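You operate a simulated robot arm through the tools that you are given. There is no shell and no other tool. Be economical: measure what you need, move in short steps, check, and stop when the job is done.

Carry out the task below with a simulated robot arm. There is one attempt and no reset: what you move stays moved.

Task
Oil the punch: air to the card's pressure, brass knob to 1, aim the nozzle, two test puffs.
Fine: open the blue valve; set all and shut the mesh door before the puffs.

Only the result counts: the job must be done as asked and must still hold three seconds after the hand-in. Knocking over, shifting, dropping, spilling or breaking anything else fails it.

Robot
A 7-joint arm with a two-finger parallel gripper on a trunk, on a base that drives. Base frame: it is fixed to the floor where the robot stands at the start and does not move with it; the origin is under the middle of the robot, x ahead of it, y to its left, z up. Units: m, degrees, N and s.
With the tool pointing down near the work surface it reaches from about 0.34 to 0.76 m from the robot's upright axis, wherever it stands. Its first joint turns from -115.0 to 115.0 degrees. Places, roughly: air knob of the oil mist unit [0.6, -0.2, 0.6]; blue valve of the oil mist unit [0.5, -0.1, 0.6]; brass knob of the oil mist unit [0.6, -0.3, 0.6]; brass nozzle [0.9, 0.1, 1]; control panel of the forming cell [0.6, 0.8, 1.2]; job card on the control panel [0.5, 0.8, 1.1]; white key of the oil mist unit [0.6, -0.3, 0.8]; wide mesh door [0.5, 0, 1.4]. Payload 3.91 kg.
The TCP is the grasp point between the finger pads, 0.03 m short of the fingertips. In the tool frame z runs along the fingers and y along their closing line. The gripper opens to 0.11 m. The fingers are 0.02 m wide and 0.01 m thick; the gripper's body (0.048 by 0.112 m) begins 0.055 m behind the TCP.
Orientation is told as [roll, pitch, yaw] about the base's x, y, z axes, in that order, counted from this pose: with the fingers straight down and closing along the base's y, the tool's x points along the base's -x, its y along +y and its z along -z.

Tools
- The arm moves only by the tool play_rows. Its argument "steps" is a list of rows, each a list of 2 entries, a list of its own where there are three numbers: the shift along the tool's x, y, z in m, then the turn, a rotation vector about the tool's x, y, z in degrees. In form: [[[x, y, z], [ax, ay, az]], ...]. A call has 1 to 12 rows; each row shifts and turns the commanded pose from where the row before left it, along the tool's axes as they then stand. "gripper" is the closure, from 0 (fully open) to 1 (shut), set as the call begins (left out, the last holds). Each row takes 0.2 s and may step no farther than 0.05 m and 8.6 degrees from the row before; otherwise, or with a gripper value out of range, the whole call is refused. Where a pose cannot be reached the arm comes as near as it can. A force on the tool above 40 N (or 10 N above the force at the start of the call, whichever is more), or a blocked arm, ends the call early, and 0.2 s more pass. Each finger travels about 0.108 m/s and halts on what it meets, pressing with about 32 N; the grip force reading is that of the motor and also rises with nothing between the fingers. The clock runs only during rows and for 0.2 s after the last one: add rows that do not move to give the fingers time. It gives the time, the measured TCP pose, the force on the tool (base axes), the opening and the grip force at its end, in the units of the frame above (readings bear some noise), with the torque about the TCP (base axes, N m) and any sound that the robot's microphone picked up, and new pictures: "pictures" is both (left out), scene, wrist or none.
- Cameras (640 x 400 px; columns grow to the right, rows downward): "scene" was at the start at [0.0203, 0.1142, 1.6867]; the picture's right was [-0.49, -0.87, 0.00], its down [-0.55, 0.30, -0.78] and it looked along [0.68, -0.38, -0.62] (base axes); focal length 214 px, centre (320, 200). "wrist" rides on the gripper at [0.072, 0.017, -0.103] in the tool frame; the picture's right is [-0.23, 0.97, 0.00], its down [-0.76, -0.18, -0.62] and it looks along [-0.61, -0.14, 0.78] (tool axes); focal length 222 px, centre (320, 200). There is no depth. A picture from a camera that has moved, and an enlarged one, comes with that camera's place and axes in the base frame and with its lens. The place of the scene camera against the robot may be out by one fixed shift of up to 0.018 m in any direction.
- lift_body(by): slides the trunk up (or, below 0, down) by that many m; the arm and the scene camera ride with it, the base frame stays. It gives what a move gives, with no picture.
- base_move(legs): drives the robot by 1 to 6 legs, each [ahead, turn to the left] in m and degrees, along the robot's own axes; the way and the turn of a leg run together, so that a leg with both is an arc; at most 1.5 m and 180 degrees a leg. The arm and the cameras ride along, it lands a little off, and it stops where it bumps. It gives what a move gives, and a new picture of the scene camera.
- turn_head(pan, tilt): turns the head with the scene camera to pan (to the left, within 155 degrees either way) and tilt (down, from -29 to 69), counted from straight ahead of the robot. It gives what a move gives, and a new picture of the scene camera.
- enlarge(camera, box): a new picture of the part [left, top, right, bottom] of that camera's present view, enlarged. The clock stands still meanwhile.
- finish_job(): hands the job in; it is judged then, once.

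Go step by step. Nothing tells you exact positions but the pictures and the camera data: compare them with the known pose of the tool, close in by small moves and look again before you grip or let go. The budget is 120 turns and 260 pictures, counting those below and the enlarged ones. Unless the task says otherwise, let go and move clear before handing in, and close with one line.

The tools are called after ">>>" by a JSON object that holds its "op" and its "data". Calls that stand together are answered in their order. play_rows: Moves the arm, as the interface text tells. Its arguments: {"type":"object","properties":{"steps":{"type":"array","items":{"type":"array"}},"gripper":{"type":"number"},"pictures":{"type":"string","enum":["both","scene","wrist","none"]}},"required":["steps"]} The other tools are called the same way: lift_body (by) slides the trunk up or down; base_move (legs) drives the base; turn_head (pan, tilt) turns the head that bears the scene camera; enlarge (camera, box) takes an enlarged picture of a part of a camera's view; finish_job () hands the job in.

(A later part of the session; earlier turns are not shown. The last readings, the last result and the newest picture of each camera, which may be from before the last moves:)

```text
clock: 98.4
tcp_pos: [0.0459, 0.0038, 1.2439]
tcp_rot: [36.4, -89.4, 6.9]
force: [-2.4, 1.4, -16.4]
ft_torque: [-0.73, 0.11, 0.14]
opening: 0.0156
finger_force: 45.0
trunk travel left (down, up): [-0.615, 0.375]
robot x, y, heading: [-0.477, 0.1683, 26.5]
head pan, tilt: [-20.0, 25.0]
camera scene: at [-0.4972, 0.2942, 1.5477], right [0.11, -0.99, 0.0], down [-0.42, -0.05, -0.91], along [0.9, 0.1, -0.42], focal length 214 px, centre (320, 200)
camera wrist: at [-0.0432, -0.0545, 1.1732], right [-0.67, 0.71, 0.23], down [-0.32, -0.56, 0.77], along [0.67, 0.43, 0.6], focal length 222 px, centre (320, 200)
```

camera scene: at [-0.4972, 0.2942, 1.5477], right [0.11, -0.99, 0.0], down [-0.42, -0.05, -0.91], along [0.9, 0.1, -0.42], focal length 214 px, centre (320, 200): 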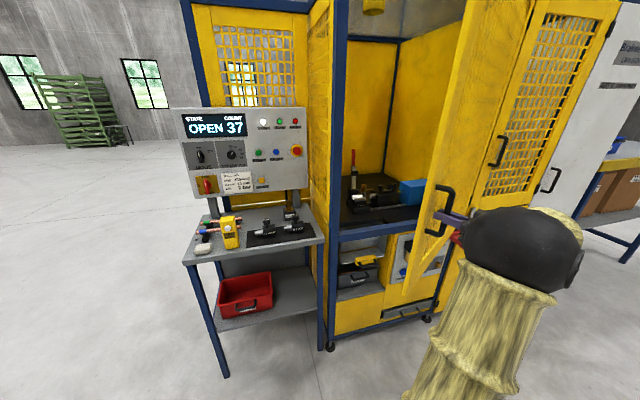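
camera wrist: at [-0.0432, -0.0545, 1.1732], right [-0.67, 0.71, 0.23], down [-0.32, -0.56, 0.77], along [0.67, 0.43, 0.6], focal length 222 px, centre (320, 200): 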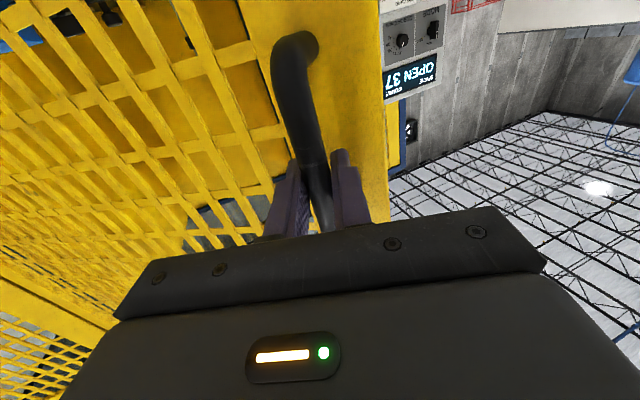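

Going well at ~30°. Continuing to ~50°.

>>> {"op": "play_rows", "data": {"steps": [[[0, -0.008, -0.032], [0, 0, 0]], [[0, -0.009, -0.031], [0, 0, 0]], [[0, -0.011, -0.031], [0, 0, 0]], [[0, -0.011, -0.031], [0, 0, 0]], [[0, -0.013, -0.03], [0, 0, 0]], [[0, -0.014, -0.029], [0, 0, 0]], [[0, -0.016, -0.029], [0, 0, 0]], [[0, -0.016, -0.028], [0, 0, 0]], [[0, 0, 0], [0, 0, 0]]], "pictures": "both"}}

```text
clock: 100.4
tcp_pos: [-0.0595, -0.2311, 1.2449]
tcp_rot: [29.8, -89.7, 13.4]
force: [19.1, -5.1, 6.9]
ft_torque: [-0.14, -0.4, 0.14]
opening: 0.0156
finger_force: 44.7
trunk travel left (down, up): [-0.615, 0.375]
robot x, y, heading: [-0.4749, 0.1701, 26.3]
head pan, tilt: [-20.0, 25.0]
camera scene: at [-0.4952, 0.2934, 1.5482], right [0.11, -0.99, 0.0], down [-0.42, -0.05, -0.91], along [0.9, 0.1, -0.42], focal length 214 px, centre (320, 200)
camera wrist: at [-0.1473, -0.2898, 1.1741], right [-0.67, 0.71, 0.23], down [-0.33, -0.56, 0.76], along [0.67, 0.43, 0.6], focal length 222 px, centre (320, 200)
```

scene: 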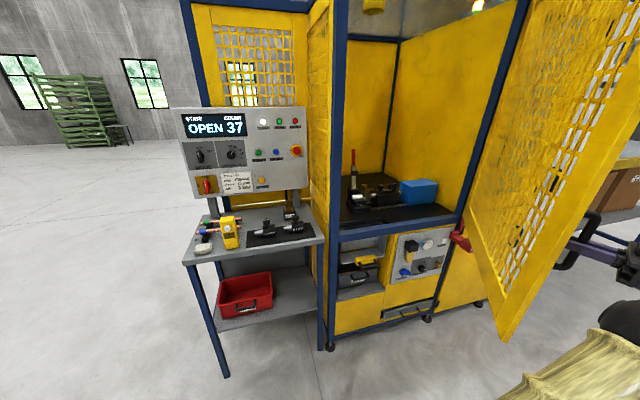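
wrist: 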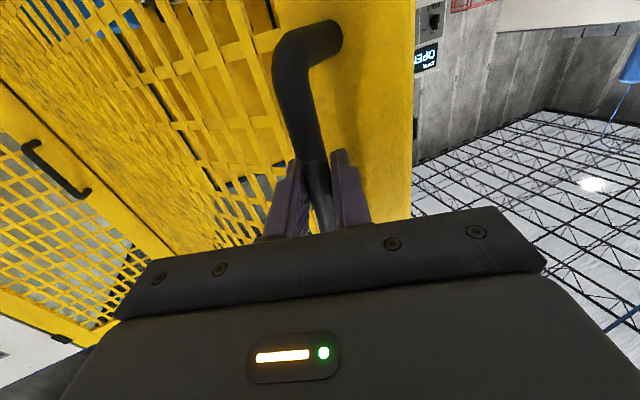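

At ~50°. Continuing to ~65°.

>>> {"op": "play_rows", "data": {"steps": [[[0, -0.018, -0.027], [0, 0, 0]], [[0, -0.019, -0.026], [0, 0, 0]], [[0, -0.021, -0.026], [0, 0, 0]], [[0, -0.021, -0.025], [0, 0, 0]], [[0, -0.023, -0.024], [0, 0, 0]], [[0, -0.023, -0.023], [0, 0, 0]], [[0, 0, 0], [0, 0, 0]]], "pictures": "wrist"}}

>>> {"op": "turn_head", "data": {"pan": -70, "tilt": 25}}

```text
clock: 101.0
tcp_pos: [-0.0728, -0.2964, 1.2427]
tcp_rot: [122.2, -88.1, -78.3]
force: [3.8, -0.4, 0.1]
ft_torque: [0.27, -1.62, -0.04]
opening: 0.0162
finger_force: 44.4
out of reach, approached as far as the arm can: row 3
trunk travel left (down, up): [-0.615, 0.375]
robot x, y, heading: [-0.4735, 0.1703, 26.6]
head pan, tilt: [-20.0, 25.0]
stopped in row 3: the force on the tool passed its limit at 73 N (the readings are from after the stop); the commanded pose is now the measured one
camera wrist: at [-0.1602, -0.3521, 1.1693], right [-0.67, 0.69, 0.26], down [-0.32, -0.59, 0.74], along [0.67, 0.42, 0.62], focal length 222 px, centre (320, 200)
```

wrist: 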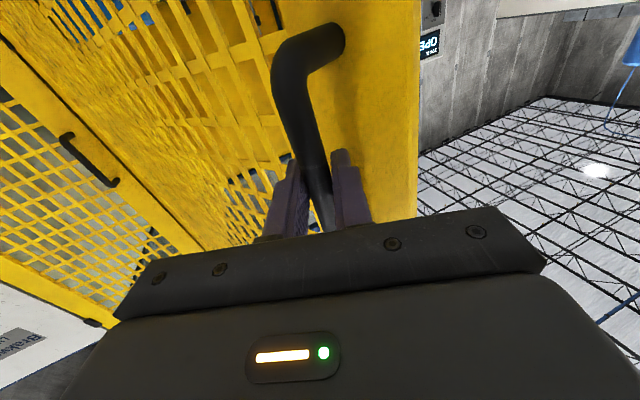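

```text
clock: 102.2
tcp_pos: [-0.0732, -0.2956, 1.2421]
tcp_rot: [118.3, -87.9, -74.8]
force: [6.4, -1.5, 7.6]
ft_torque: [-0.51, -0.8, -0.03]
opening: 0.0163
finger_force: 45.5
trunk travel left (down, up): [-0.615, 0.375]
robot x, y, heading: [-0.4718, 0.1676, 26.3]
head pan, tilt: [-70.0, 25.0]
camera scene: at [-0.5225, 0.2205, 1.548], right [-0.69, -0.73, 0.0], down [-0.31, 0.29, -0.91], along [0.66, -0.62, -0.42], focal length 214 px, centre (320, 200)
```

scene: 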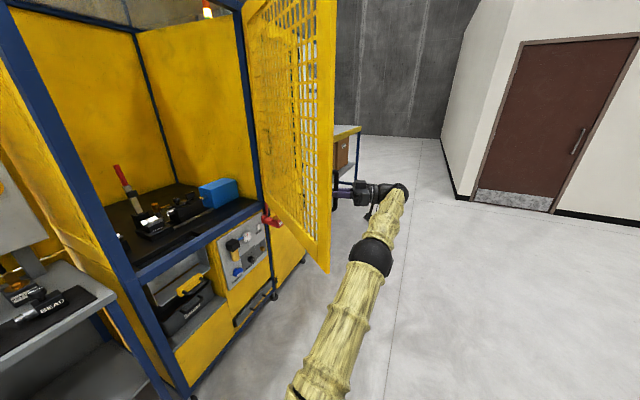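

Arm limit reached at ~55° open. I'll let go and back the base off, so I can later push the door from its inner side.

>>> {"op": "play_rows", "data": {"steps": [[[0, 0, 0], [0, 0, 0]], [[0, 0, 0], [0, 0, 0]], [[0, 0, 0], [0, 0, 0]], [[0, 0, 0], [0, 0, 0]]], "gripper": 0.0, "pictures": "wrist"}}

>>> {"op": "base_move", "data": {"legs": [[-0.45, 0]]}}

```text
clock: 103.2
tcp_pos: [-0.0744, -0.2966, 1.2421]
tcp_rot: [118.4, -87.9, -74.5]
force: [0.5, -0.8, -0.1]
ft_torque: [-0.02, 0.02, 0.02]
opening: 0.1099
finger_force: 0.0
trunk travel left (down, up): [-0.615, 0.375]
robot x, y, heading: [-0.4746, 0.1741, 26.4]
head pan, tilt: [-70.0, 25.0]
camera wrist: at [-0.161, -0.3521, 1.1691], right [-0.67, 0.69, 0.26], down [-0.32, -0.59, 0.74], along [0.67, 0.42, 0.62], focal length 222 px, centre (320, 200)
```

wrist: 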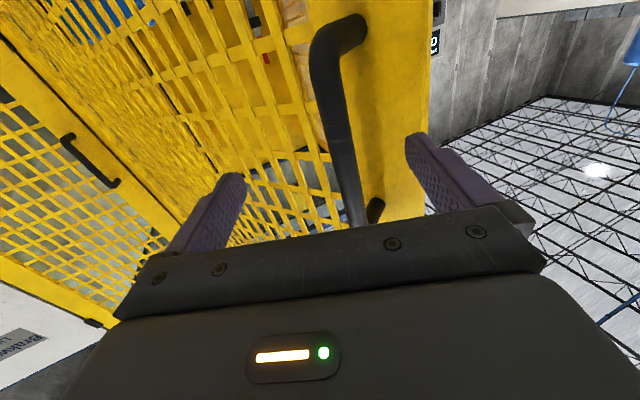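

```text
clock: 106.3
tcp_pos: [-0.4699, -0.4925, 1.2416]
tcp_rot: [118.8, -88.0, -74.6]
force: [-0.1, -0.1, 1.0]
ft_torque: [0.03, -0.03, 0.01]
opening: 0.1103
finger_force: 0.0
trunk travel left (down, up): [-0.615, 0.375]
robot x, y, heading: [-0.8704, -0.0251, 26.7]
head pan, tilt: [-70.0, 25.0]
camera scene: at [-0.9218, 0.0201, 1.5479], right [-0.68, -0.73, 0.0], down [-0.31, 0.29, -0.91], along [0.66, -0.62, -0.42], focal length 214 px, centre (320, 200)
```

scene: 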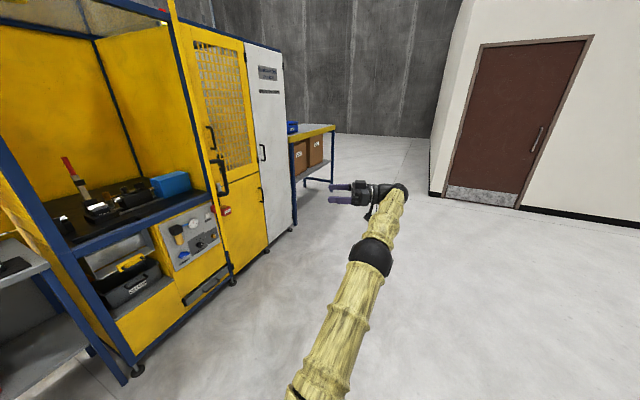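

>>> {"op": "enlarge", "data": {"camera": "scene", "box": [130, 0, 330, 300]}}

>>> {"op": "turn_head", "data": {"pan": -35, "tilt": 20}}

```text
1.33 times, centred on (230, 150) of scene
camera zoom: at [-0.9218, 0.0201, 1.5479], right [-0.68, -0.73, 0.0], down [-0.31, 0.29, -0.91], along [0.66, -0.62, -0.42], focal length 286 px, centre (440, 267)
```

zoom: 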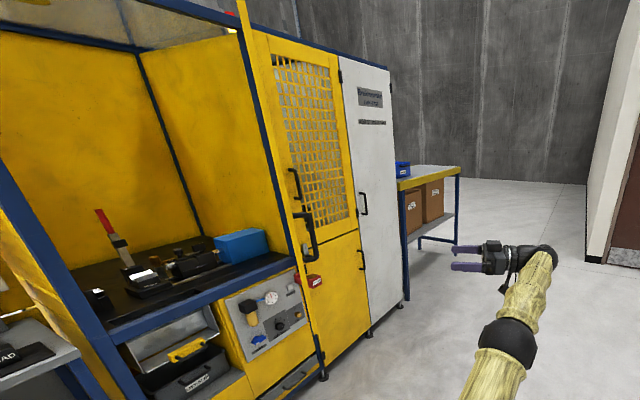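

```text
clock: 107.3
tcp_pos: [-0.4699, -0.4931, 1.2414]
tcp_rot: [118.5, -87.9, -74.3]
force: [0.1, 0.6, 0.1]
ft_torque: [0.0, 0.03, 0.01]
opening: 0.1098
finger_force: 0.1
trunk travel left (down, up): [-0.615, 0.375]
robot x, y, heading: [-0.8722, -0.031, 26.7]
head pan, tilt: [-35.0, 20.0]
camera scene: at [-0.8965, 0.07, 1.556], right [-0.14, -0.99, 0.0], down [-0.34, 0.05, -0.94], along [0.93, -0.13, -0.34], focal length 214 px, centre (320, 200)
```

scene: 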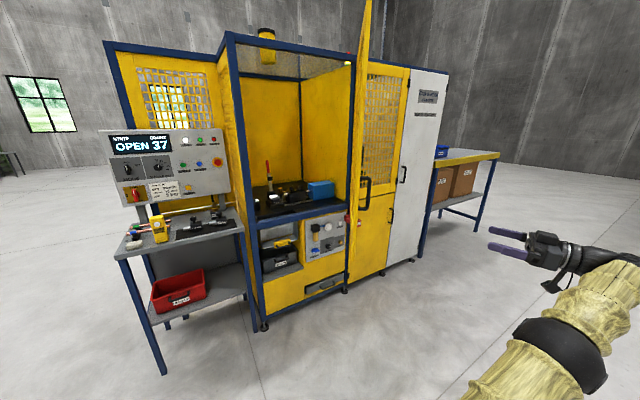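

The door stands nearly edge-on at ~50°. Let me look inside for the nozzle and punch.

>>> {"op": "enlarge", "data": {"camera": "scene", "box": [235, 130, 365, 230]}}

```text
4.00 times, centred on (300, 180) of scene
camera zoom: at [-0.8965, 0.07, 1.556], right [-0.14, -0.99, 0.0], down [-0.34, 0.05, -0.94], along [0.93, -0.13, -0.34], focal length 858 px, centre (400, 280)
```

zoom: 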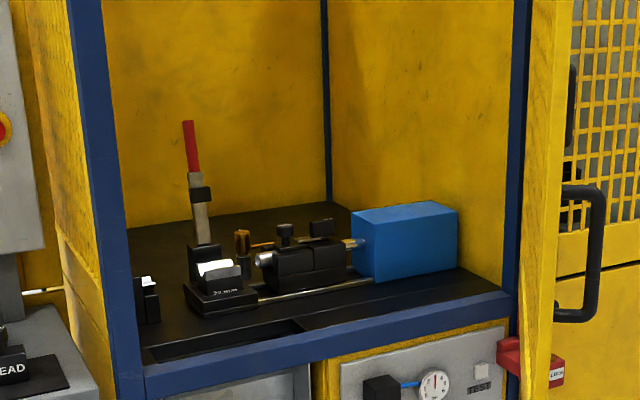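

The brass nozzle stands near a silver punch tip on the press. First I swing the arm to the robot's front to push the door wider.

>>> {"op": "play_rows", "data": {"steps": [[[0, 0.02, 0.045], [0, 0, 0]], [[0, 0.02, 0.045], [0, 0, 0]], [[0, 0.035, 0.035], [0, 0, 0]], [[0, 0.035, 0.035], [0, 0, 0]], [[0, 0.035, 0.035], [0, 0, 0]], [[0, 0.035, 0.035], [0, 0, 0]], [[0, 0.035, 0.035], [0, 0, 0]], [[0, 0.035, 0.035], [0, 0, 0]], [[0, 0.035, 0.035], [0, 0, 0]], [[0, 0.035, 0.035], [0, 0, 0]], [[0, 0.035, 0.035], [0, 0, 0]], [[0, 0.035, 0.035], [0, 0, 0]]], "gripper": 1.0, "pictures": "none"}}

>>> {"op": "play_rows", "data": {"steps": [[[0, 0.04, 0.02], [6, 0, 0]], [[0, 0.04, 0.02], [6, 0, 0]], [[0, 0.04, 0.01], [6, 0, 0]], [[0, 0.02, 0], [0, 0, 0]], [[0, 0, 0], [0, 0, 0]]], "pictures": "none"}}

>>> {"op": "turn_head", "data": {"pan": -30, "tilt": 25}}

```text
clock: 109.9
tcp_pos: [-0.4263, 0.0949, 1.2621]
tcp_rot: [117.5, -87.9, -73.4]
force: [-0.2, 0.1, 0.4]
ft_torque: [0.0, 0.0, 0.0]
opening: 0.0001
finger_force: 32.0
trunk travel left (down, up): [-0.615, 0.375]
robot x, y, heading: [-0.871, -0.0293, 26.8]
head pan, tilt: [-35.0, 20.0]
```

```text
clock: 111.1
tcp_pos: [-0.4267, 0.2091, 1.2701]
tcp_rot: [95.5, -87.9, -69.0]
force: [-0.4, -1.3, -0.7]
ft_torque: [-0.01, -0.02, 0.01]
opening: 0.0
finger_force: 32.0
out of reach, approached as far as the arm can: row 3, 4
trunk travel left (down, up): [-0.615, 0.375]
robot x, y, heading: [-0.8715, -0.0309, 26.9]
head pan, tilt: [-35.0, 20.0]
```

```text
clock: 111.8
tcp_pos: [-0.4268, 0.2094, 1.2711]
tcp_rot: [96.7, -87.8, -70.0]
force: [-1.0, -0.6, -0.1]
ft_torque: [0.0, -0.02, -0.01]
opening: 0.0001
finger_force: 31.9
trunk travel left (down, up): [-0.615, 0.375]
robot x, y, heading: [-0.8723, -0.0277, 27.0]
head pan, tilt: [-30.0, 25.0]
camera scene: at [-0.8967, 0.0784, 1.5479], right [-0.06, -1.0, 0.0], down [-0.42, 0.02, -0.91], along [0.91, -0.05, -0.42], focal length 214 px, centre (320, 200)
```

scene: 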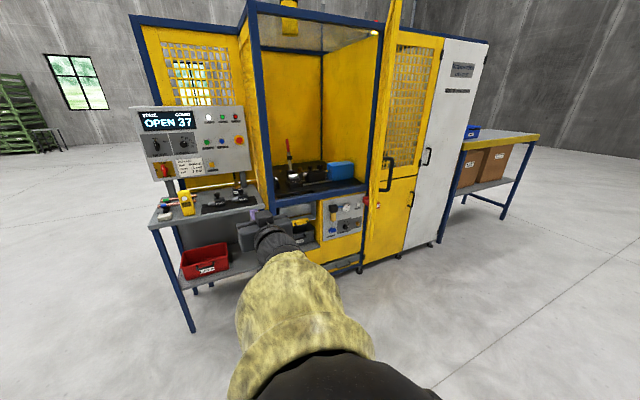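

The arm now points ahead. I'll drive to the left of the opening and turn right so the fist sits inside the door's swing.

>>> {"op": "base_move", "data": {"legs": [[0, 20], [0.69, 0], [0, -101]]}}

>>> {"op": "turn_head", "data": {"pan": 20, "tilt": 30}}

```text
clock: 123.9
tcp_pos: [-0.1042, 0.0735, 1.2703]
tcp_rot: [96.8, -87.9, -151.9]
force: [0.5, -0.4, 0.1]
ft_torque: [-0.01, 0.02, 0.01]
opening: 0.0
finger_force: 31.8
trunk travel left (down, up): [-0.615, 0.375]
robot x, y, heading: [-0.4047, 0.4821, -55.0]
head pan, tilt: [-30.0, 25.0]
camera scene: at [-0.2995, 0.5261, 1.5479], right [-1.0, -0.09, 0.0], down [-0.04, 0.42, -0.91], along [0.08, -0.9, -0.42], focal length 214 px, centre (320, 200)
```

scene: 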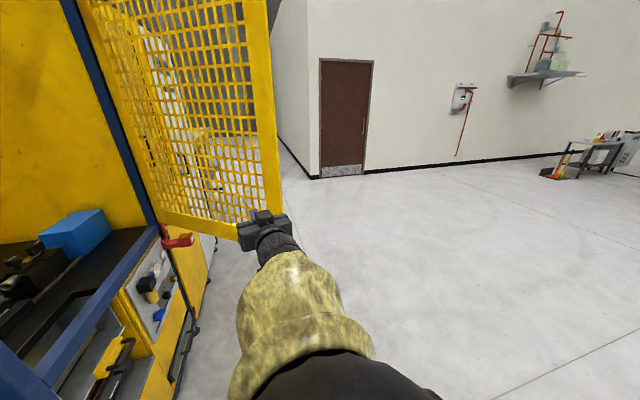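

```text
clock: 125.1
tcp_pos: [-0.105, 0.0731, 1.2714]
tcp_rot: [96.8, -87.9, -151.9]
force: [-0.2, 0.2, 0.2]
ft_torque: [-0.01, 0.02, 0.03]
opening: 0.0
finger_force: 32.3
trunk travel left (down, up): [-0.615, 0.375]
robot x, y, heading: [-0.4014, 0.4767, -54.7]
head pan, tilt: [20.0, 30.0]
camera scene: at [-0.2336, 0.5662, 1.5399], right [-0.57, -0.82, 0.0], down [-0.41, 0.29, -0.87], along [0.71, -0.5, -0.5], focal length 214 px, centre (320, 200)
```

scene: 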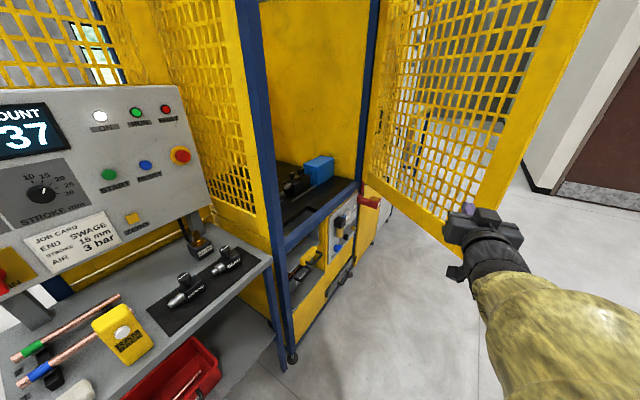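

The fist is in place inside the swing. To avoid poking the mesh I'll lower to the door's bottom rail (z≈1.015) before pushing by driving forward.

>>> {"op": "lift_body", "data": {"by": -0.255}}

>>> {"op": "base_move", "data": {"legs": [[0.3, 0]]}}

>>> {"op": "enlarge", "data": {"camera": "wrist", "box": [0, 0, 640, 400]}}

```text
clock: 127.7
tcp_pos: [-0.1042, 0.0719, 1.0161]
tcp_rot: [96.8, -87.9, -151.9]
force: [0.0, -0.1, 0.1]
ft_torque: [-0.02, 0.0, -0.02]
opening: 0.0002
finger_force: 32.4
trunk travel left (down, up): [-0.36, 0.63]
robot x, y, heading: [-0.3998, 0.4789, -55.0]
head pan, tilt: [20.0, 30.0]
```

```text
clock: 130.0
tcp_pos: [0.0684, -0.1728, 1.0157]
tcp_rot: [97.0, -88.0, -152.0]
force: [0.6, 0.0, -0.2]
ft_torque: [-0.03, 0.0, -0.02]
opening: 0.0
finger_force: 32.1
trunk travel left (down, up): [-0.36, 0.63]
robot x, y, heading: [-0.2276, 0.2299, -54.8]
head pan, tilt: [20.0, 30.0]
camera scene: at [-0.0608, 0.3205, 1.2849], right [-0.57, -0.82, 0.0], down [-0.41, 0.29, -0.87], along [0.71, -0.5, -0.5], focal length 214 px, centre (320, 200)
```

scene: 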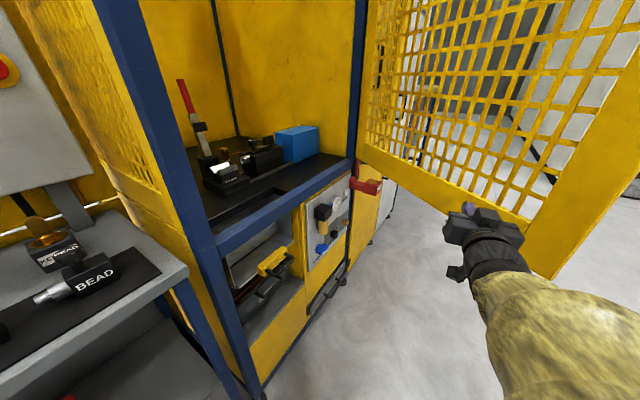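

```text
1.00 times, centred on (320, 200) of wrist (not enlarged: the box is as wide or as high as the picture)
camera zoom: at [0.0251, -0.0766, 0.9444], right [0.79, 0.55, 0.26], down [-0.53, 0.4, 0.75], along [0.31, -0.73, 0.6], focal length 222 px, centre (320, 200)
```

zoom: 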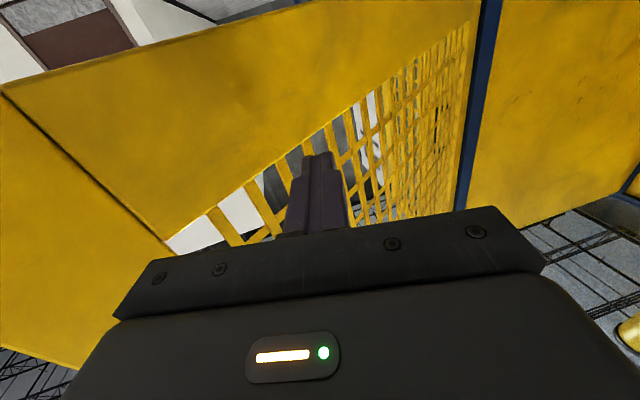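

The rail spans about z 0.93–1.02, so I'll drop 4 cm and continue driving to push.

>>> {"op": "lift_body", "data": {"by": -0.04}}

>>> {"op": "base_move", "data": {"legs": [[0.2, 0]]}}

>>> {"op": "enlarge", "data": {"camera": "wrist", "box": [0, 0, 640, 400]}}

```text
clock: 130.8
tcp_pos: [0.0672, -0.1726, 0.9751]
tcp_rot: [96.8, -87.9, -151.9]
force: [-0.4, -0.5, -0.2]
ft_torque: [0.02, 0.03, 0.0]
opening: 0.0001
finger_force: 32.0
trunk travel left (down, up): [-0.32, 0.67]
robot x, y, heading: [-0.2322, 0.2302, -54.8]
head pan, tilt: [20.0, 30.0]
```

```text
clock: 132.6
tcp_pos: [0.183, -0.3386, 0.976]
tcp_rot: [96.9, -87.9, -152.1]
force: [0.3, 0.5, 0.2]
ft_torque: [-0.01, 0.0, -0.01]
opening: 0.0002
finger_force: 32.2
trunk travel left (down, up): [-0.32, 0.67]
robot x, y, heading: [-0.1164, 0.0685, -54.7]
head pan, tilt: [20.0, 30.0]
camera scene: at [0.0547, 0.1561, 1.2449], right [-0.57, -0.82, 0.0], down [-0.41, 0.29, -0.87], along [0.71, -0.5, -0.5], focal length 214 px, centre (320, 200)
```

scene: 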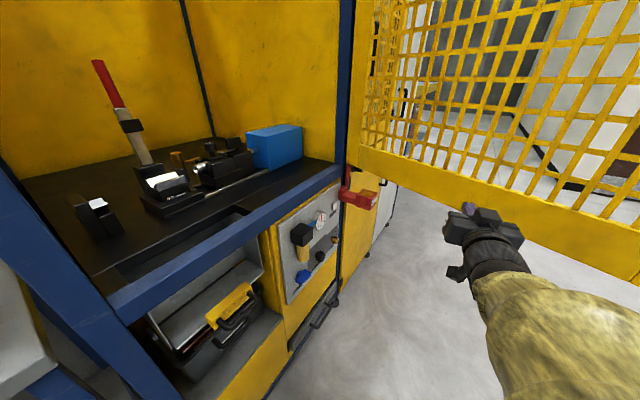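

```text
1.00 times, centred on (320, 200) of wrist (not enlarged: the box is as wide or as high as the picture)
camera zoom: at [0.1403, -0.2411, 0.9044], right [0.79, 0.55, 0.26], down [-0.53, 0.4, 0.75], along [0.31, -0.73, 0.6], focal length 222 px, centre (320, 200)
```

zoom: 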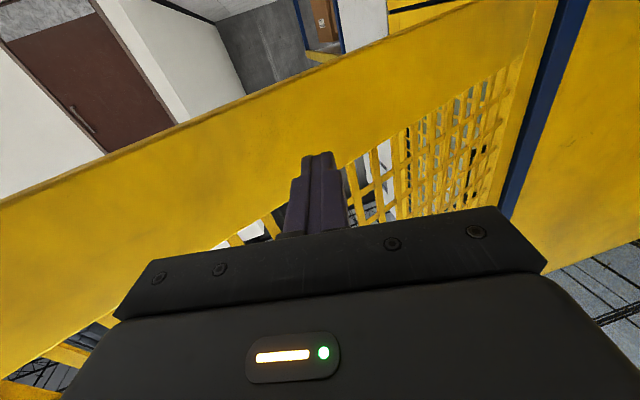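

Pushing works (door ~57°). Another 0.27 m forward.

>>> {"op": "base_move", "data": {"legs": [[0.27, 0]]}}

>>> {"op": "turn_head", "data": {"pan": 0, "tilt": 20}}

```text
clock: 134.7
tcp_pos: [0.3398, -0.5561, 0.9762]
tcp_rot: [97.0, -87.8, -151.8]
force: [0.7, -0.4, -0.5]
ft_torque: [-0.01, 0.01, 0.03]
opening: 0.0
finger_force: 31.8
trunk travel left (down, up): [-0.32, 0.67]
robot x, y, heading: [0.0382, -0.1553, -54.9]
head pan, tilt: [20.0, 30.0]
camera scene: at [0.2091, -0.0634, 1.2449], right [-0.57, -0.82, 0.0], down [-0.41, 0.29, -0.87], along [0.71, -0.49, -0.5], focal length 214 px, centre (320, 200)
```

scene: 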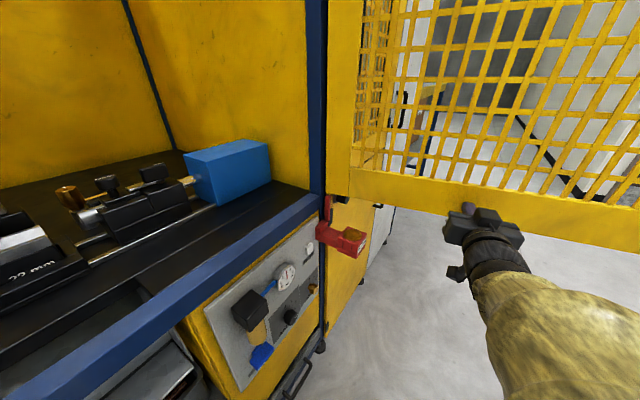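

```text
clock: 135.6
tcp_pos: [0.3382, -0.5555, 0.9763]
tcp_rot: [96.6, -87.9, -151.6]
force: [0.5, 0.9, 0.2]
ft_torque: [0.03, 0.01, 0.03]
opening: 0.0
finger_force: 32.1
trunk travel left (down, up): [-0.32, 0.67]
robot x, y, heading: [0.044, -0.1485, -55.0]
head pan, tilt: [0.0, 20.0]
camera scene: at [0.1886, -0.0879, 1.2609], right [-0.82, -0.58, 0.0], down [-0.2, 0.28, -0.94], along [0.54, -0.77, -0.34], focal length 214 px, centre (320, 200)
```

scene: 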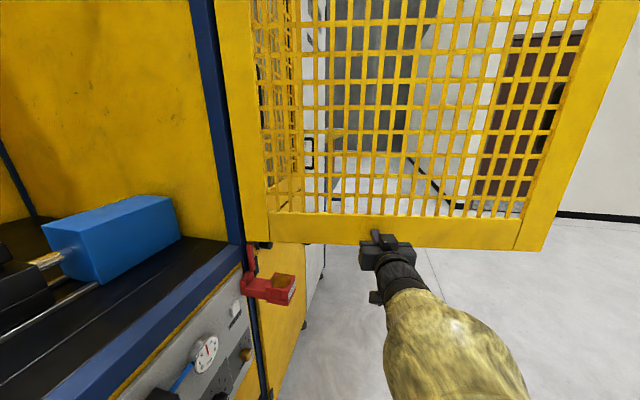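

The door is ~90° open. I'll raise the hand above the worktop and turn to face the cell interior.

>>> {"op": "lift_body", "data": {"by": 0.3}}

>>> {"op": "base_move", "data": {"legs": [[-0.05, 0], [0, 80]]}}

>>> {"op": "turn_head", "data": {"pan": -10, "tilt": 30}}

>>> {"op": "enlarge", "data": {"camera": "wrist", "box": [0, 0, 640, 400]}}

```text
clock: 138.6
tcp_pos: [0.3388, -0.5558, 1.2756]
tcp_rot: [96.7, -88.0, -151.7]
force: [0.6, -0.1, -0.8]
ft_torque: [0.02, 0.02, 0.01]
opening: 0.0001
finger_force: 32.0
trunk travel left (down, up): [-0.62, 0.37]
robot x, y, heading: [0.041, -0.1504, -54.9]
head pan, tilt: [0.0, 20.0]
```

```text
clock: 144.5
tcp_pos: [0.4595, 0.116, 1.2757]
tcp_rot: [96.7, -87.9, -71.3]
force: [-0.5, 0.9, 0.1]
ft_torque: [0.01, -0.02, -0.03]
opening: 0.0
finger_force: 31.8
trunk travel left (down, up): [-0.62, 0.37]
robot x, y, heading: [0.0135, -0.111, 25.9]
head pan, tilt: [0.0, 20.0]
camera scene: at [-0.0202, 0.0439, 1.561], right [0.43, -0.9, 0.0], down [-0.31, -0.15, -0.94], along [0.85, 0.41, -0.34], focal length 214 px, centre (320, 200)
```

scene: 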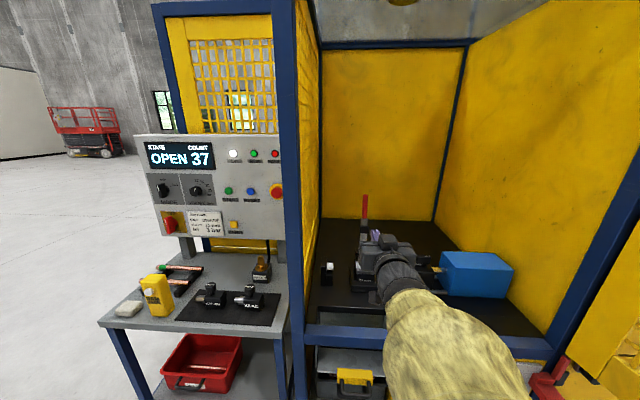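

```text
clock: 145.2
tcp_pos: [0.4596, 0.1164, 1.2756]
tcp_rot: [96.5, -87.9, -71.1]
force: [0.0, -0.1, -0.2]
ft_torque: [-0.01, -0.02, 0.02]
opening: 0.0
finger_force: 32.2
trunk travel left (down, up): [-0.62, 0.37]
robot x, y, heading: [0.0109, -0.1116, 25.8]
head pan, tilt: [-10.0, 30.0]
camera scene: at [-0.017, 0.028, 1.5449], right [0.27, -0.96, 0.0], down [-0.48, -0.14, -0.87], along [0.83, 0.23, -0.5], focal length 214 px, centre (320, 200)
```

scene: 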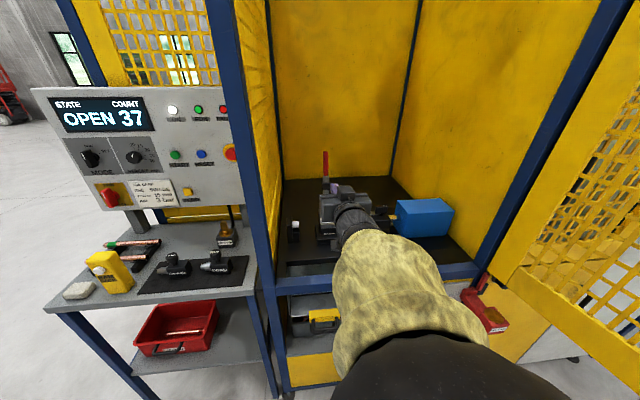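

```text
1.00 times, centred on (320, 200) of wrist (not enlarged: the box is as wide or as high as the picture)
camera zoom: at [0.3584, 0.0906, 1.2043], right [-0.42, 0.87, 0.26], down [-0.48, -0.45, 0.75], along [0.77, 0.19, 0.6], focal length 222 px, centre (320, 200)
```

zoom: 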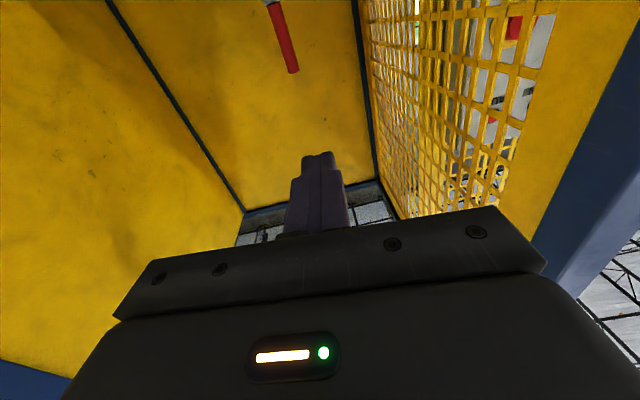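

The arm blocks the head's view; I'll pitch the tool down ~50° so the wrist camera looks at the press.

>>> {"op": "play_rows", "data": {"steps": [[[0, -0.01, 0], [0, 8.3, 0]], [[0, -0.01, 0], [0, 8.3, 0]], [[0, -0.01, 0], [0, 8.3, 0]], [[0, -0.01, 0], [0, 8.3, 0]], [[0, -0.01, 0], [0, 8.3, 0]], [[0, -0.01, 0], [0, 8.3, 0]], [[0, 0, 0], [0, 0, 0]]], "pictures": "both"}}

>>> {"op": "enlarge", "data": {"camera": "wrist", "box": [160, 0, 480, 200]}}

```text
clock: 146.8
tcp_pos: [0.4831, 0.0675, 1.274]
tcp_rot: [2.7, -40.3, 23.8]
force: [0.0, 0.4, -0.1]
ft_torque: [-0.01, 0.01, 0.0]
opening: 0.0
finger_force: 31.9
out of reach, approached as far as the arm can: row 3
trunk travel left (down, up): [-0.62, 0.37]
robot x, y, heading: [0.0072, -0.1115, 25.7]
head pan, tilt: [-10.0, 30.0]
camera scene: at [-0.0173, 0.0283, 1.5449], right [0.27, -0.96, 0.0], down [-0.48, -0.14, -0.87], along [0.83, 0.23, -0.5], focal length 214 px, centre (320, 200)
camera wrist: at [0.3669, 0.03, 1.3077], right [-0.26, 0.95, 0.18], down [0.25, -0.12, 0.96], along [0.93, 0.29, -0.21], focal length 222 px, centre (320, 200)
```

scene: 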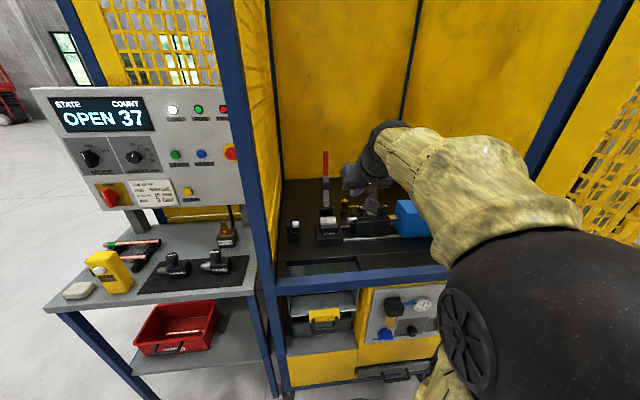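
wrist: 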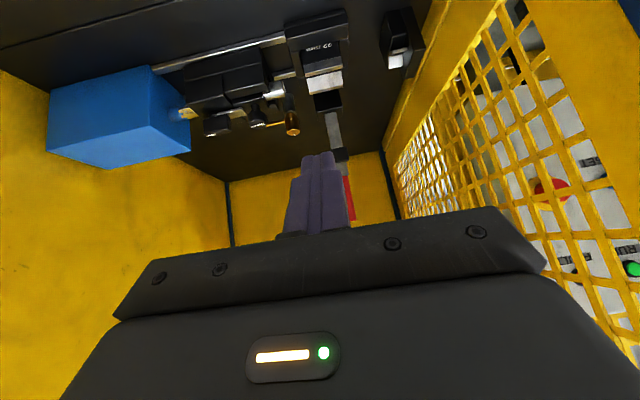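

```text
2.00 times, centred on (320, 100) of wrist
camera zoom: at [0.3669, 0.03, 1.3077], right [-0.26, 0.95, 0.18], down [0.25, -0.12, 0.96], along [0.93, 0.29, -0.21], focal length 444 px, centre (320, 400)
```

zoom: 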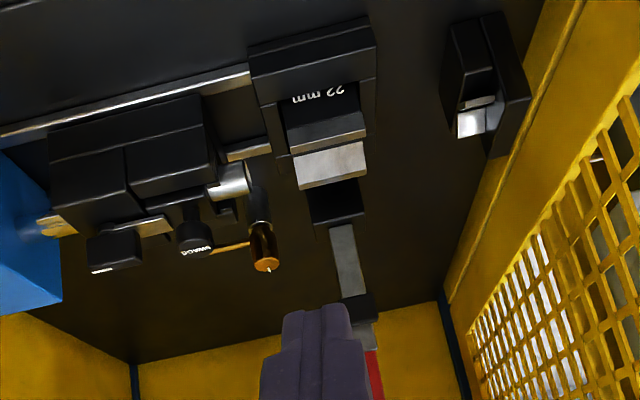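

>>> {"op": "enlarge", "data": {"camera": "scene", "box": [280, 180, 440, 280]}}

>>> {"op": "enlarge", "data": {"camera": "wrist", "box": [230, 70, 330, 150]}}

```text
4.00 times, centred on (360, 230) of scene
camera zoom: at [-0.0173, 0.0283, 1.5449], right [0.27, -0.96, 0.0], down [-0.48, -0.14, -0.87], along [0.83, 0.23, -0.5], focal length 858 px, centre (160, 80)
```

zoom: 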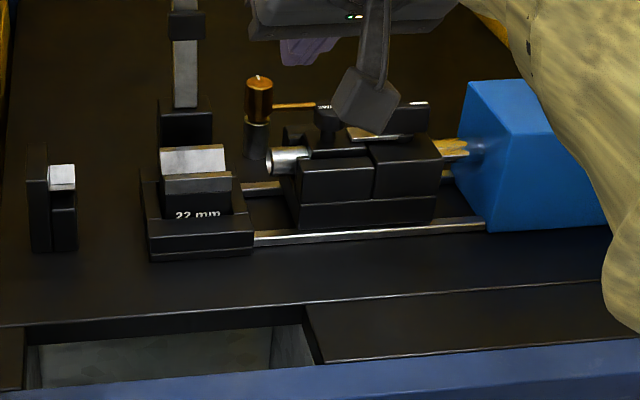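

```text
5.00 times, centred on (280, 110) of wrist
camera zoom: at [0.3669, 0.03, 1.3077], right [-0.26, 0.95, 0.18], down [0.25, -0.12, 0.96], along [0.93, 0.29, -0.21], focal length 1111 px, centre (520, 650)
```

zoom: 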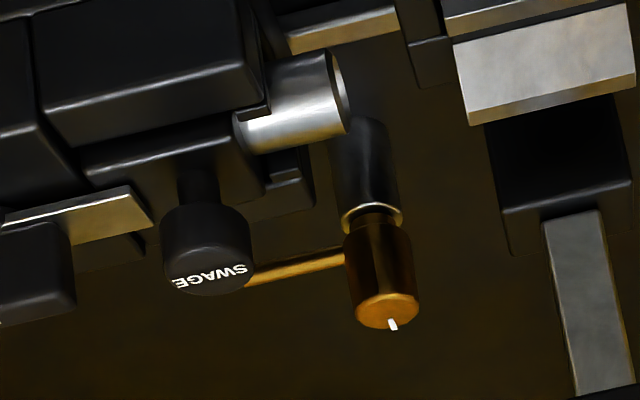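

The nozzle is a brass cylinder on a vertical post with a thin spout now pointing right, behind the silver punch; it must turn to point at the punch. I'll creep the base 0.1 m closer for a straight-down grip.

>>> {"op": "turn_head", "data": {"pan": 0, "tilt": 69}}

>>> {"op": "base_move", "data": {"legs": [[0.06, 0]]}}

```text
clock: 147.9
tcp_pos: [0.484, 0.0684, 1.274]
tcp_rot: [2.7, -40.5, 23.7]
force: [-1.1, 0.6, -0.3]
ft_torque: [0.01, 0.0, 0.01]
opening: 0.0
finger_force: 31.8
trunk travel left (down, up): [-0.62, 0.37]
robot x, y, heading: [0.01, -0.1093, 25.9]
head pan, tilt: [0.0, 68.8]
camera scene: at [-0.0536, 0.0277, 1.4935], right [0.43, -0.9, 0.0], down [-0.84, -0.4, -0.36], along [0.33, 0.16, -0.93], focal length 214 px, centre (320, 200)
```

scene: 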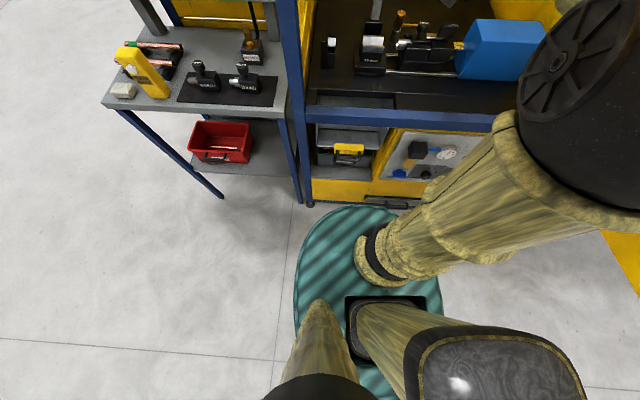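

```text
clock: 148.9
tcp_pos: [0.5381, 0.0943, 1.2732]
tcp_rot: [2.7, -40.5, 23.7]
force: [0.5, -0.4, -0.1]
ft_torque: [0.01, 0.01, -0.01]
opening: 0.0002
finger_force: 32.5
trunk travel left (down, up): [-0.62, 0.37]
robot x, y, heading: [0.0695, -0.0854, 25.8]
head pan, tilt: [0.0, 68.8]
camera scene: at [0.0016, 0.0542, 1.4934], right [0.43, -0.9, 0.0], down [-0.84, -0.4, -0.36], along [0.33, 0.16, -0.93], focal length 214 px, centre (320, 200)
```

scene: 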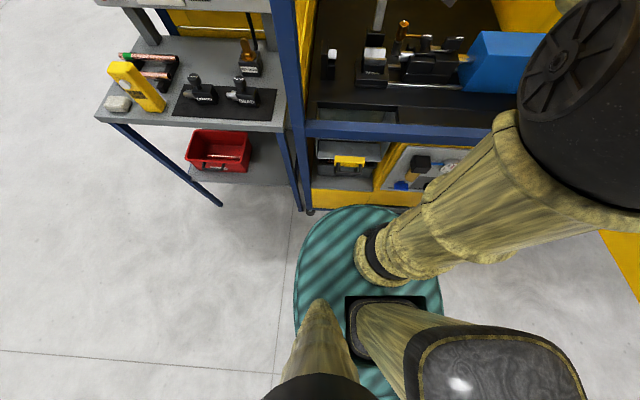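

>>> {"op": "base_move", "data": {"legs": [[0.05, 0]]}}

>>> {"op": "enlarge", "data": {"camera": "wrist", "box": [160, 0, 480, 200]}}

>>> {"op": "enlarge", "data": {"camera": "scene", "box": [300, 0, 500, 125]}}

```text
clock: 149.9
tcp_pos: [0.5851, 0.1159, 1.2729]
tcp_rot: [2.7, -40.4, 23.7]
force: [0.2, 0.4, 0.4]
ft_torque: [-0.01, 0.0, -0.04]
opening: 0.0
finger_force: 31.9
trunk travel left (down, up): [-0.62, 0.37]
robot x, y, heading: [0.1147, -0.0602, 25.9]
head pan, tilt: [0.0, 68.8]
camera scene: at [0.0477, 0.0764, 1.4934], right [0.43, -0.9, 0.0], down [-0.84, -0.4, -0.36], along [0.33, 0.16, -0.93], focal length 214 px, centre (320, 200)
```

scene: 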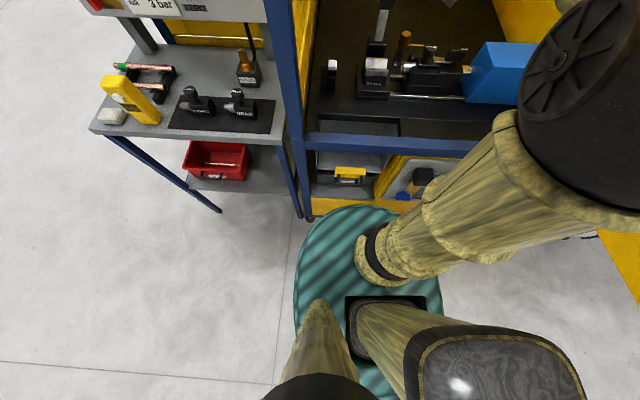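

```text
2.00 times, centred on (320, 100) of wrist
camera zoom: at [0.4684, 0.0785, 1.307], right [-0.26, 0.95, 0.18], down [0.25, -0.12, 0.96], along [0.93, 0.3, -0.21], focal length 444 px, centre (320, 400)
```

zoom: 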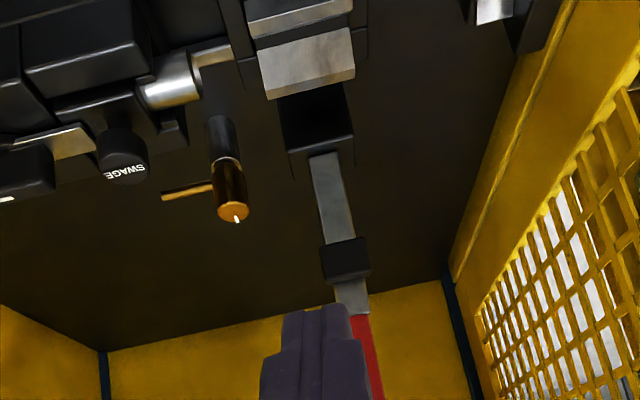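

```text
3.20 times, centred on (400, 62) of scene
camera zoom: at [0.0477, 0.0764, 1.4934], right [0.43, -0.9, 0.0], down [-0.84, -0.4, -0.36], along [0.33, 0.16, -0.93], focal length 686 px, centre (64, 640)
```

zoom: 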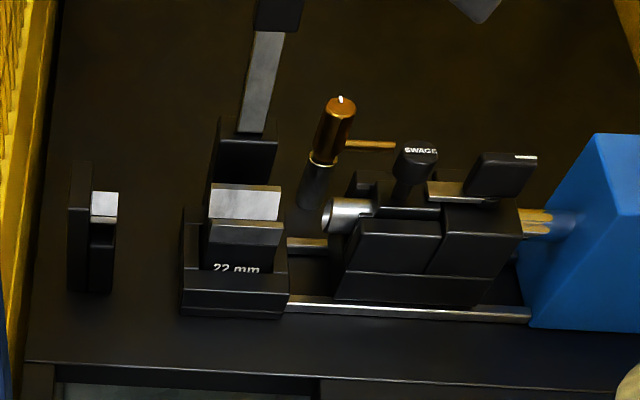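

Triangulated: nozzle top ≈[0.870,0.154,1.007], punch end ≈[0.745,0.117,0.986], spout points right; it needs ≈77° clockwise (seen from above). A bit more base approach, then orient the tool straight down.

>>> {"op": "base_move", "data": {"legs": [[0.04, 0]]}}

>>> {"op": "play_rows", "data": {"steps": [[[0, 0, 0], [0, 8, 0]], [[0, 0, 0], [0, 8, 0]], [[0, 0, 0], [0, 8, 0]], [[0, 0, 0], [0, 8, 0]], [[0, 0, 0], [0, 8, 0]], [[0, 0, 0], [0, 0, 0]]], "gripper": 0.35, "pictures": "wrist"}}

```text
clock: 150.8
tcp_pos: [0.6214, 0.1334, 1.2746]
tcp_rot: [2.7, -40.3, 23.7]
force: [-0.7, -0.4, -0.9]
ft_torque: [0.0, 0.02, -0.03]
opening: 0.0
finger_force: 31.7
trunk travel left (down, up): [-0.62, 0.37]
robot x, y, heading: [0.148, -0.0436, 25.6]
head pan, tilt: [0.0, 68.8]
camera scene: at [0.0842, 0.0939, 1.4934], right [0.43, -0.9, 0.0], down [-0.84, -0.4, -0.36], along [0.33, 0.16, -0.93], focal length 214 px, centre (320, 200)
```

scene: 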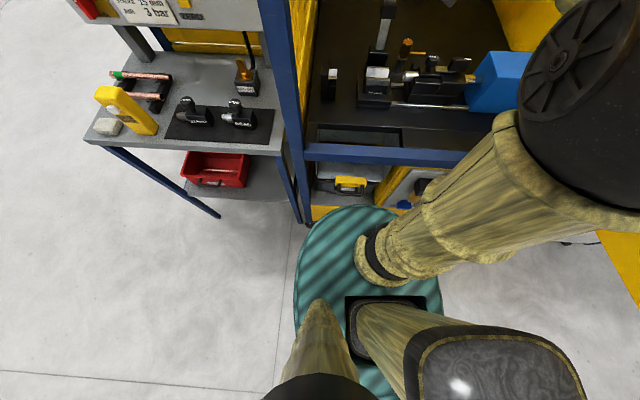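

```text
clock: 152.2
tcp_pos: [0.6202, 0.1331, 1.2743]
tcp_rot: [2.2, -0.3, 25.4]
force: [0.5, -0.5, -0.4]
ft_torque: [-0.02, 0.03, -0.02]
opening: 0.0717
finger_force: 0.0
trunk travel left (down, up): [-0.62, 0.37]
robot x, y, heading: [0.1447, -0.0475, 26.1]
head pan, tilt: [0.0, 68.8]
camera wrist: at [0.5488, 0.1142, 1.3787], right [-0.21, 0.98, 0.04], down [0.77, 0.14, 0.62], along [0.6, 0.16, -0.78], focal length 222 px, centre (320, 200)
```

wrist: 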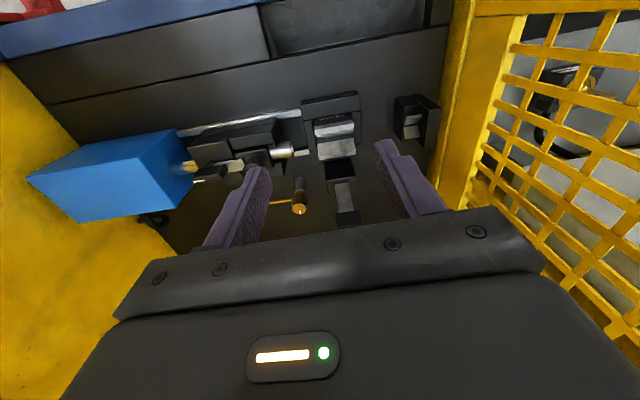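

Tool points down. I'll roll it −77° so the fingers straddle the cylinder clear of the spout, shift right, then forward above the nozzle.

>>> {"op": "play_rows", "data": {"steps": [[[0, 0, 0], [0, 0, -8.55]], [[0, 0, 0], [0, 0, -8.55]], [[0, 0, 0], [0, 0, -8.55]], [[0, 0, 0], [0, 0, -8.55]], [[0, 0, 0], [0, 0, -8.55]], [[0, 0, 0], [0, 0, -8.55]], [[0, 0, 0], [0, 0, -8.55]], [[0, 0, 0], [0, 0, -8.55]], [[0, 0, 0], [0, 0, -8.55]], [[0.044, -0.011, 0], [0, 0, 0]], [[0.044, -0.011, 0], [0, 0, 0]], [[0, 0, 0], [0, 0, 0]]], "pictures": "none"}}

>>> {"op": "play_rows", "data": {"steps": [[[-0.011, -0.045, 0], [0, 0, 0]], [[-0.011, -0.045, 0], [0, 0, 0]], [[-0.011, -0.045, 0], [0, 0, 0]], [[-0.011, -0.045, 0], [0, 0, 0]], [[-0.011, -0.045, 0], [0, 0, 0]], [[0, 0, 0.04], [0, 0, 0]], [[0, 0, 0.04], [0, 0, 0]], [[0, 0, 0.04], [0, 0, 0]], [[0, 0, 0], [0, 0, 0]]], "pictures": "both"}}

```text
clock: 154.8
tcp_pos: [0.6606, 0.0516, 1.2729]
tcp_rot: [0.2, -2.0, 102.4]
force: [0.3, 0.0, -1.1]
ft_torque: [-0.02, -0.01, 0.01]
opening: 0.0715
finger_force: 0.1
trunk travel left (down, up): [-0.62, 0.37]
robot x, y, heading: [0.1468, -0.0459, 25.8]
head pan, tilt: [0.0, 68.8]
```

```text
clock: 156.8
tcp_pos: [0.7468, 0.1063, 1.1378]
tcp_rot: [0.1, -2.2, 102.3]
force: [-1.4, 1.0, -0.6]
ft_torque: [0.01, -0.04, -0.02]
opening: 0.0714
finger_force: 0.1
out of reach, approached as far as the arm can: row 2, 3, 4, 5
trunk travel left (down, up): [-0.62, 0.37]
robot x, y, heading: [0.1454, -0.0463, 25.6]
head pan, tilt: [0.0, 68.8]
camera scene: at [0.0831, 0.0934, 1.4934], right [0.43, -0.9, 0.0], down [-0.84, -0.4, -0.36], along [0.33, 0.16, -0.93], focal length 214 px, centre (320, 200)
camera wrist: at [0.7462, 0.0299, 1.2388], right [-1.0, 0.01, 0.01], down [0.02, 0.76, 0.65], along [0.0, 0.65, -0.76], focal length 222 px, centre (320, 200)
```

scene: 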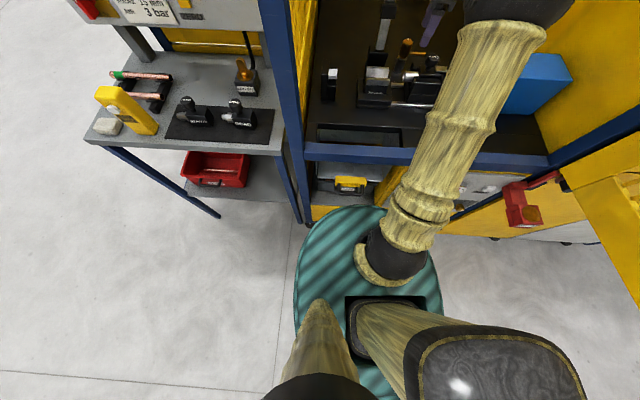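
wrist: 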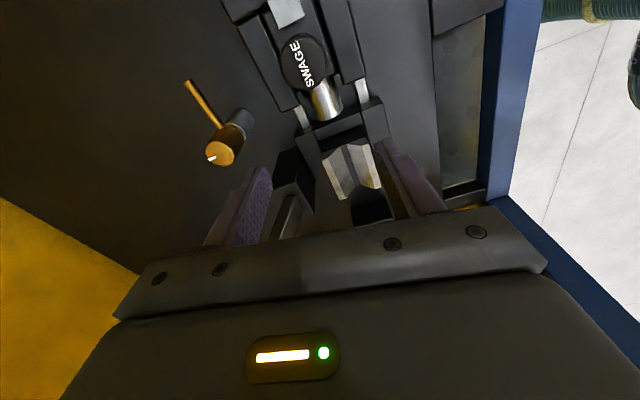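

Reach ran out at the higher z; at this lower height I'll retry moving toward the nozzle.

>>> {"op": "play_rows", "data": {"steps": [[[-0.011, -0.04, 0], [0, 0, 0]], [[-0.011, -0.04, 0], [0, 0, 0]], [[0, 0, 0], [0, 0, 0]]], "pictures": "none"}}

```text
clock: 157.6
tcp_pos: [0.8112, 0.1498, 1.1359]
tcp_rot: [0.2, -2.1, 102.4]
force: [0.3, -0.2, 0.4]
ft_torque: [0.01, 0.05, -0.01]
opening: 0.0715
finger_force: 0.0
out of reach, approached as far as the arm can: row 2
trunk travel left (down, up): [-0.62, 0.37]
robot x, y, heading: [0.1498, -0.0455, 25.7]
head pan, tilt: [0.0, 68.8]
```

>>> {"op": "lift_body", "data": {"by": 0.15}}

>>> {"op": "play_rows", "data": {"steps": [[[0, 0, 0.04], [0, 0, 0]], [[0, 0, 0.04], [0, 0, 0]], [[0, 0, 0.04], [0, 0, 0]], [[0, 0, 0.03], [0, 0, 0]], [[0.005, -0.03, 0], [0, 0, 0]], [[0.01, -0.03, 0], [0, 0, 0]], [[0, 0, 0], [0, 0, 0]]], "pictures": "wrist"}}

```text
clock: 159.3
tcp_pos: [0.8094, 0.1482, 1.2865]
tcp_rot: [0.2, -2.1, 102.3]
force: [-0.1, 0.3, 0.5]
ft_torque: [-0.01, 0.04, 0.0]
opening: 0.0717
finger_force: 0.0
trunk travel left (down, up): [-0.77, 0.22]
robot x, y, heading: [0.1471, -0.0462, 25.8]
head pan, tilt: [0.0, 68.8]
```

```text
clock: 160.9
tcp_pos: [0.865, 0.1508, 1.134]
tcp_rot: [0.2, -2.1, 102.4]
force: [-0.2, 0.3, 0.0]
ft_torque: [0.03, 0.03, -0.01]
opening: 0.0716
finger_force: 0.0
out of reach, approached as far as the arm can: row 6
trunk travel left (down, up): [-0.77, 0.22]
robot x, y, heading: [0.1483, -0.0448, 25.9]
head pan, tilt: [0.0, 68.8]
camera wrist: at [0.8652, 0.074, 1.2352], right [-1.0, 0.01, 0.01], down [0.02, 0.76, 0.65], along [0.0, 0.65, -0.76], focal length 222 px, centre (320, 200)
```

wrist: 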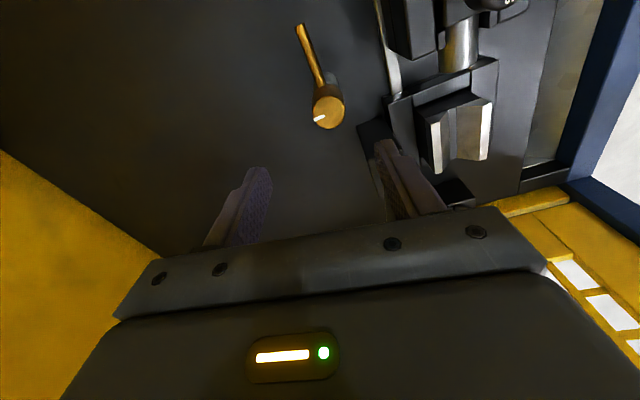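

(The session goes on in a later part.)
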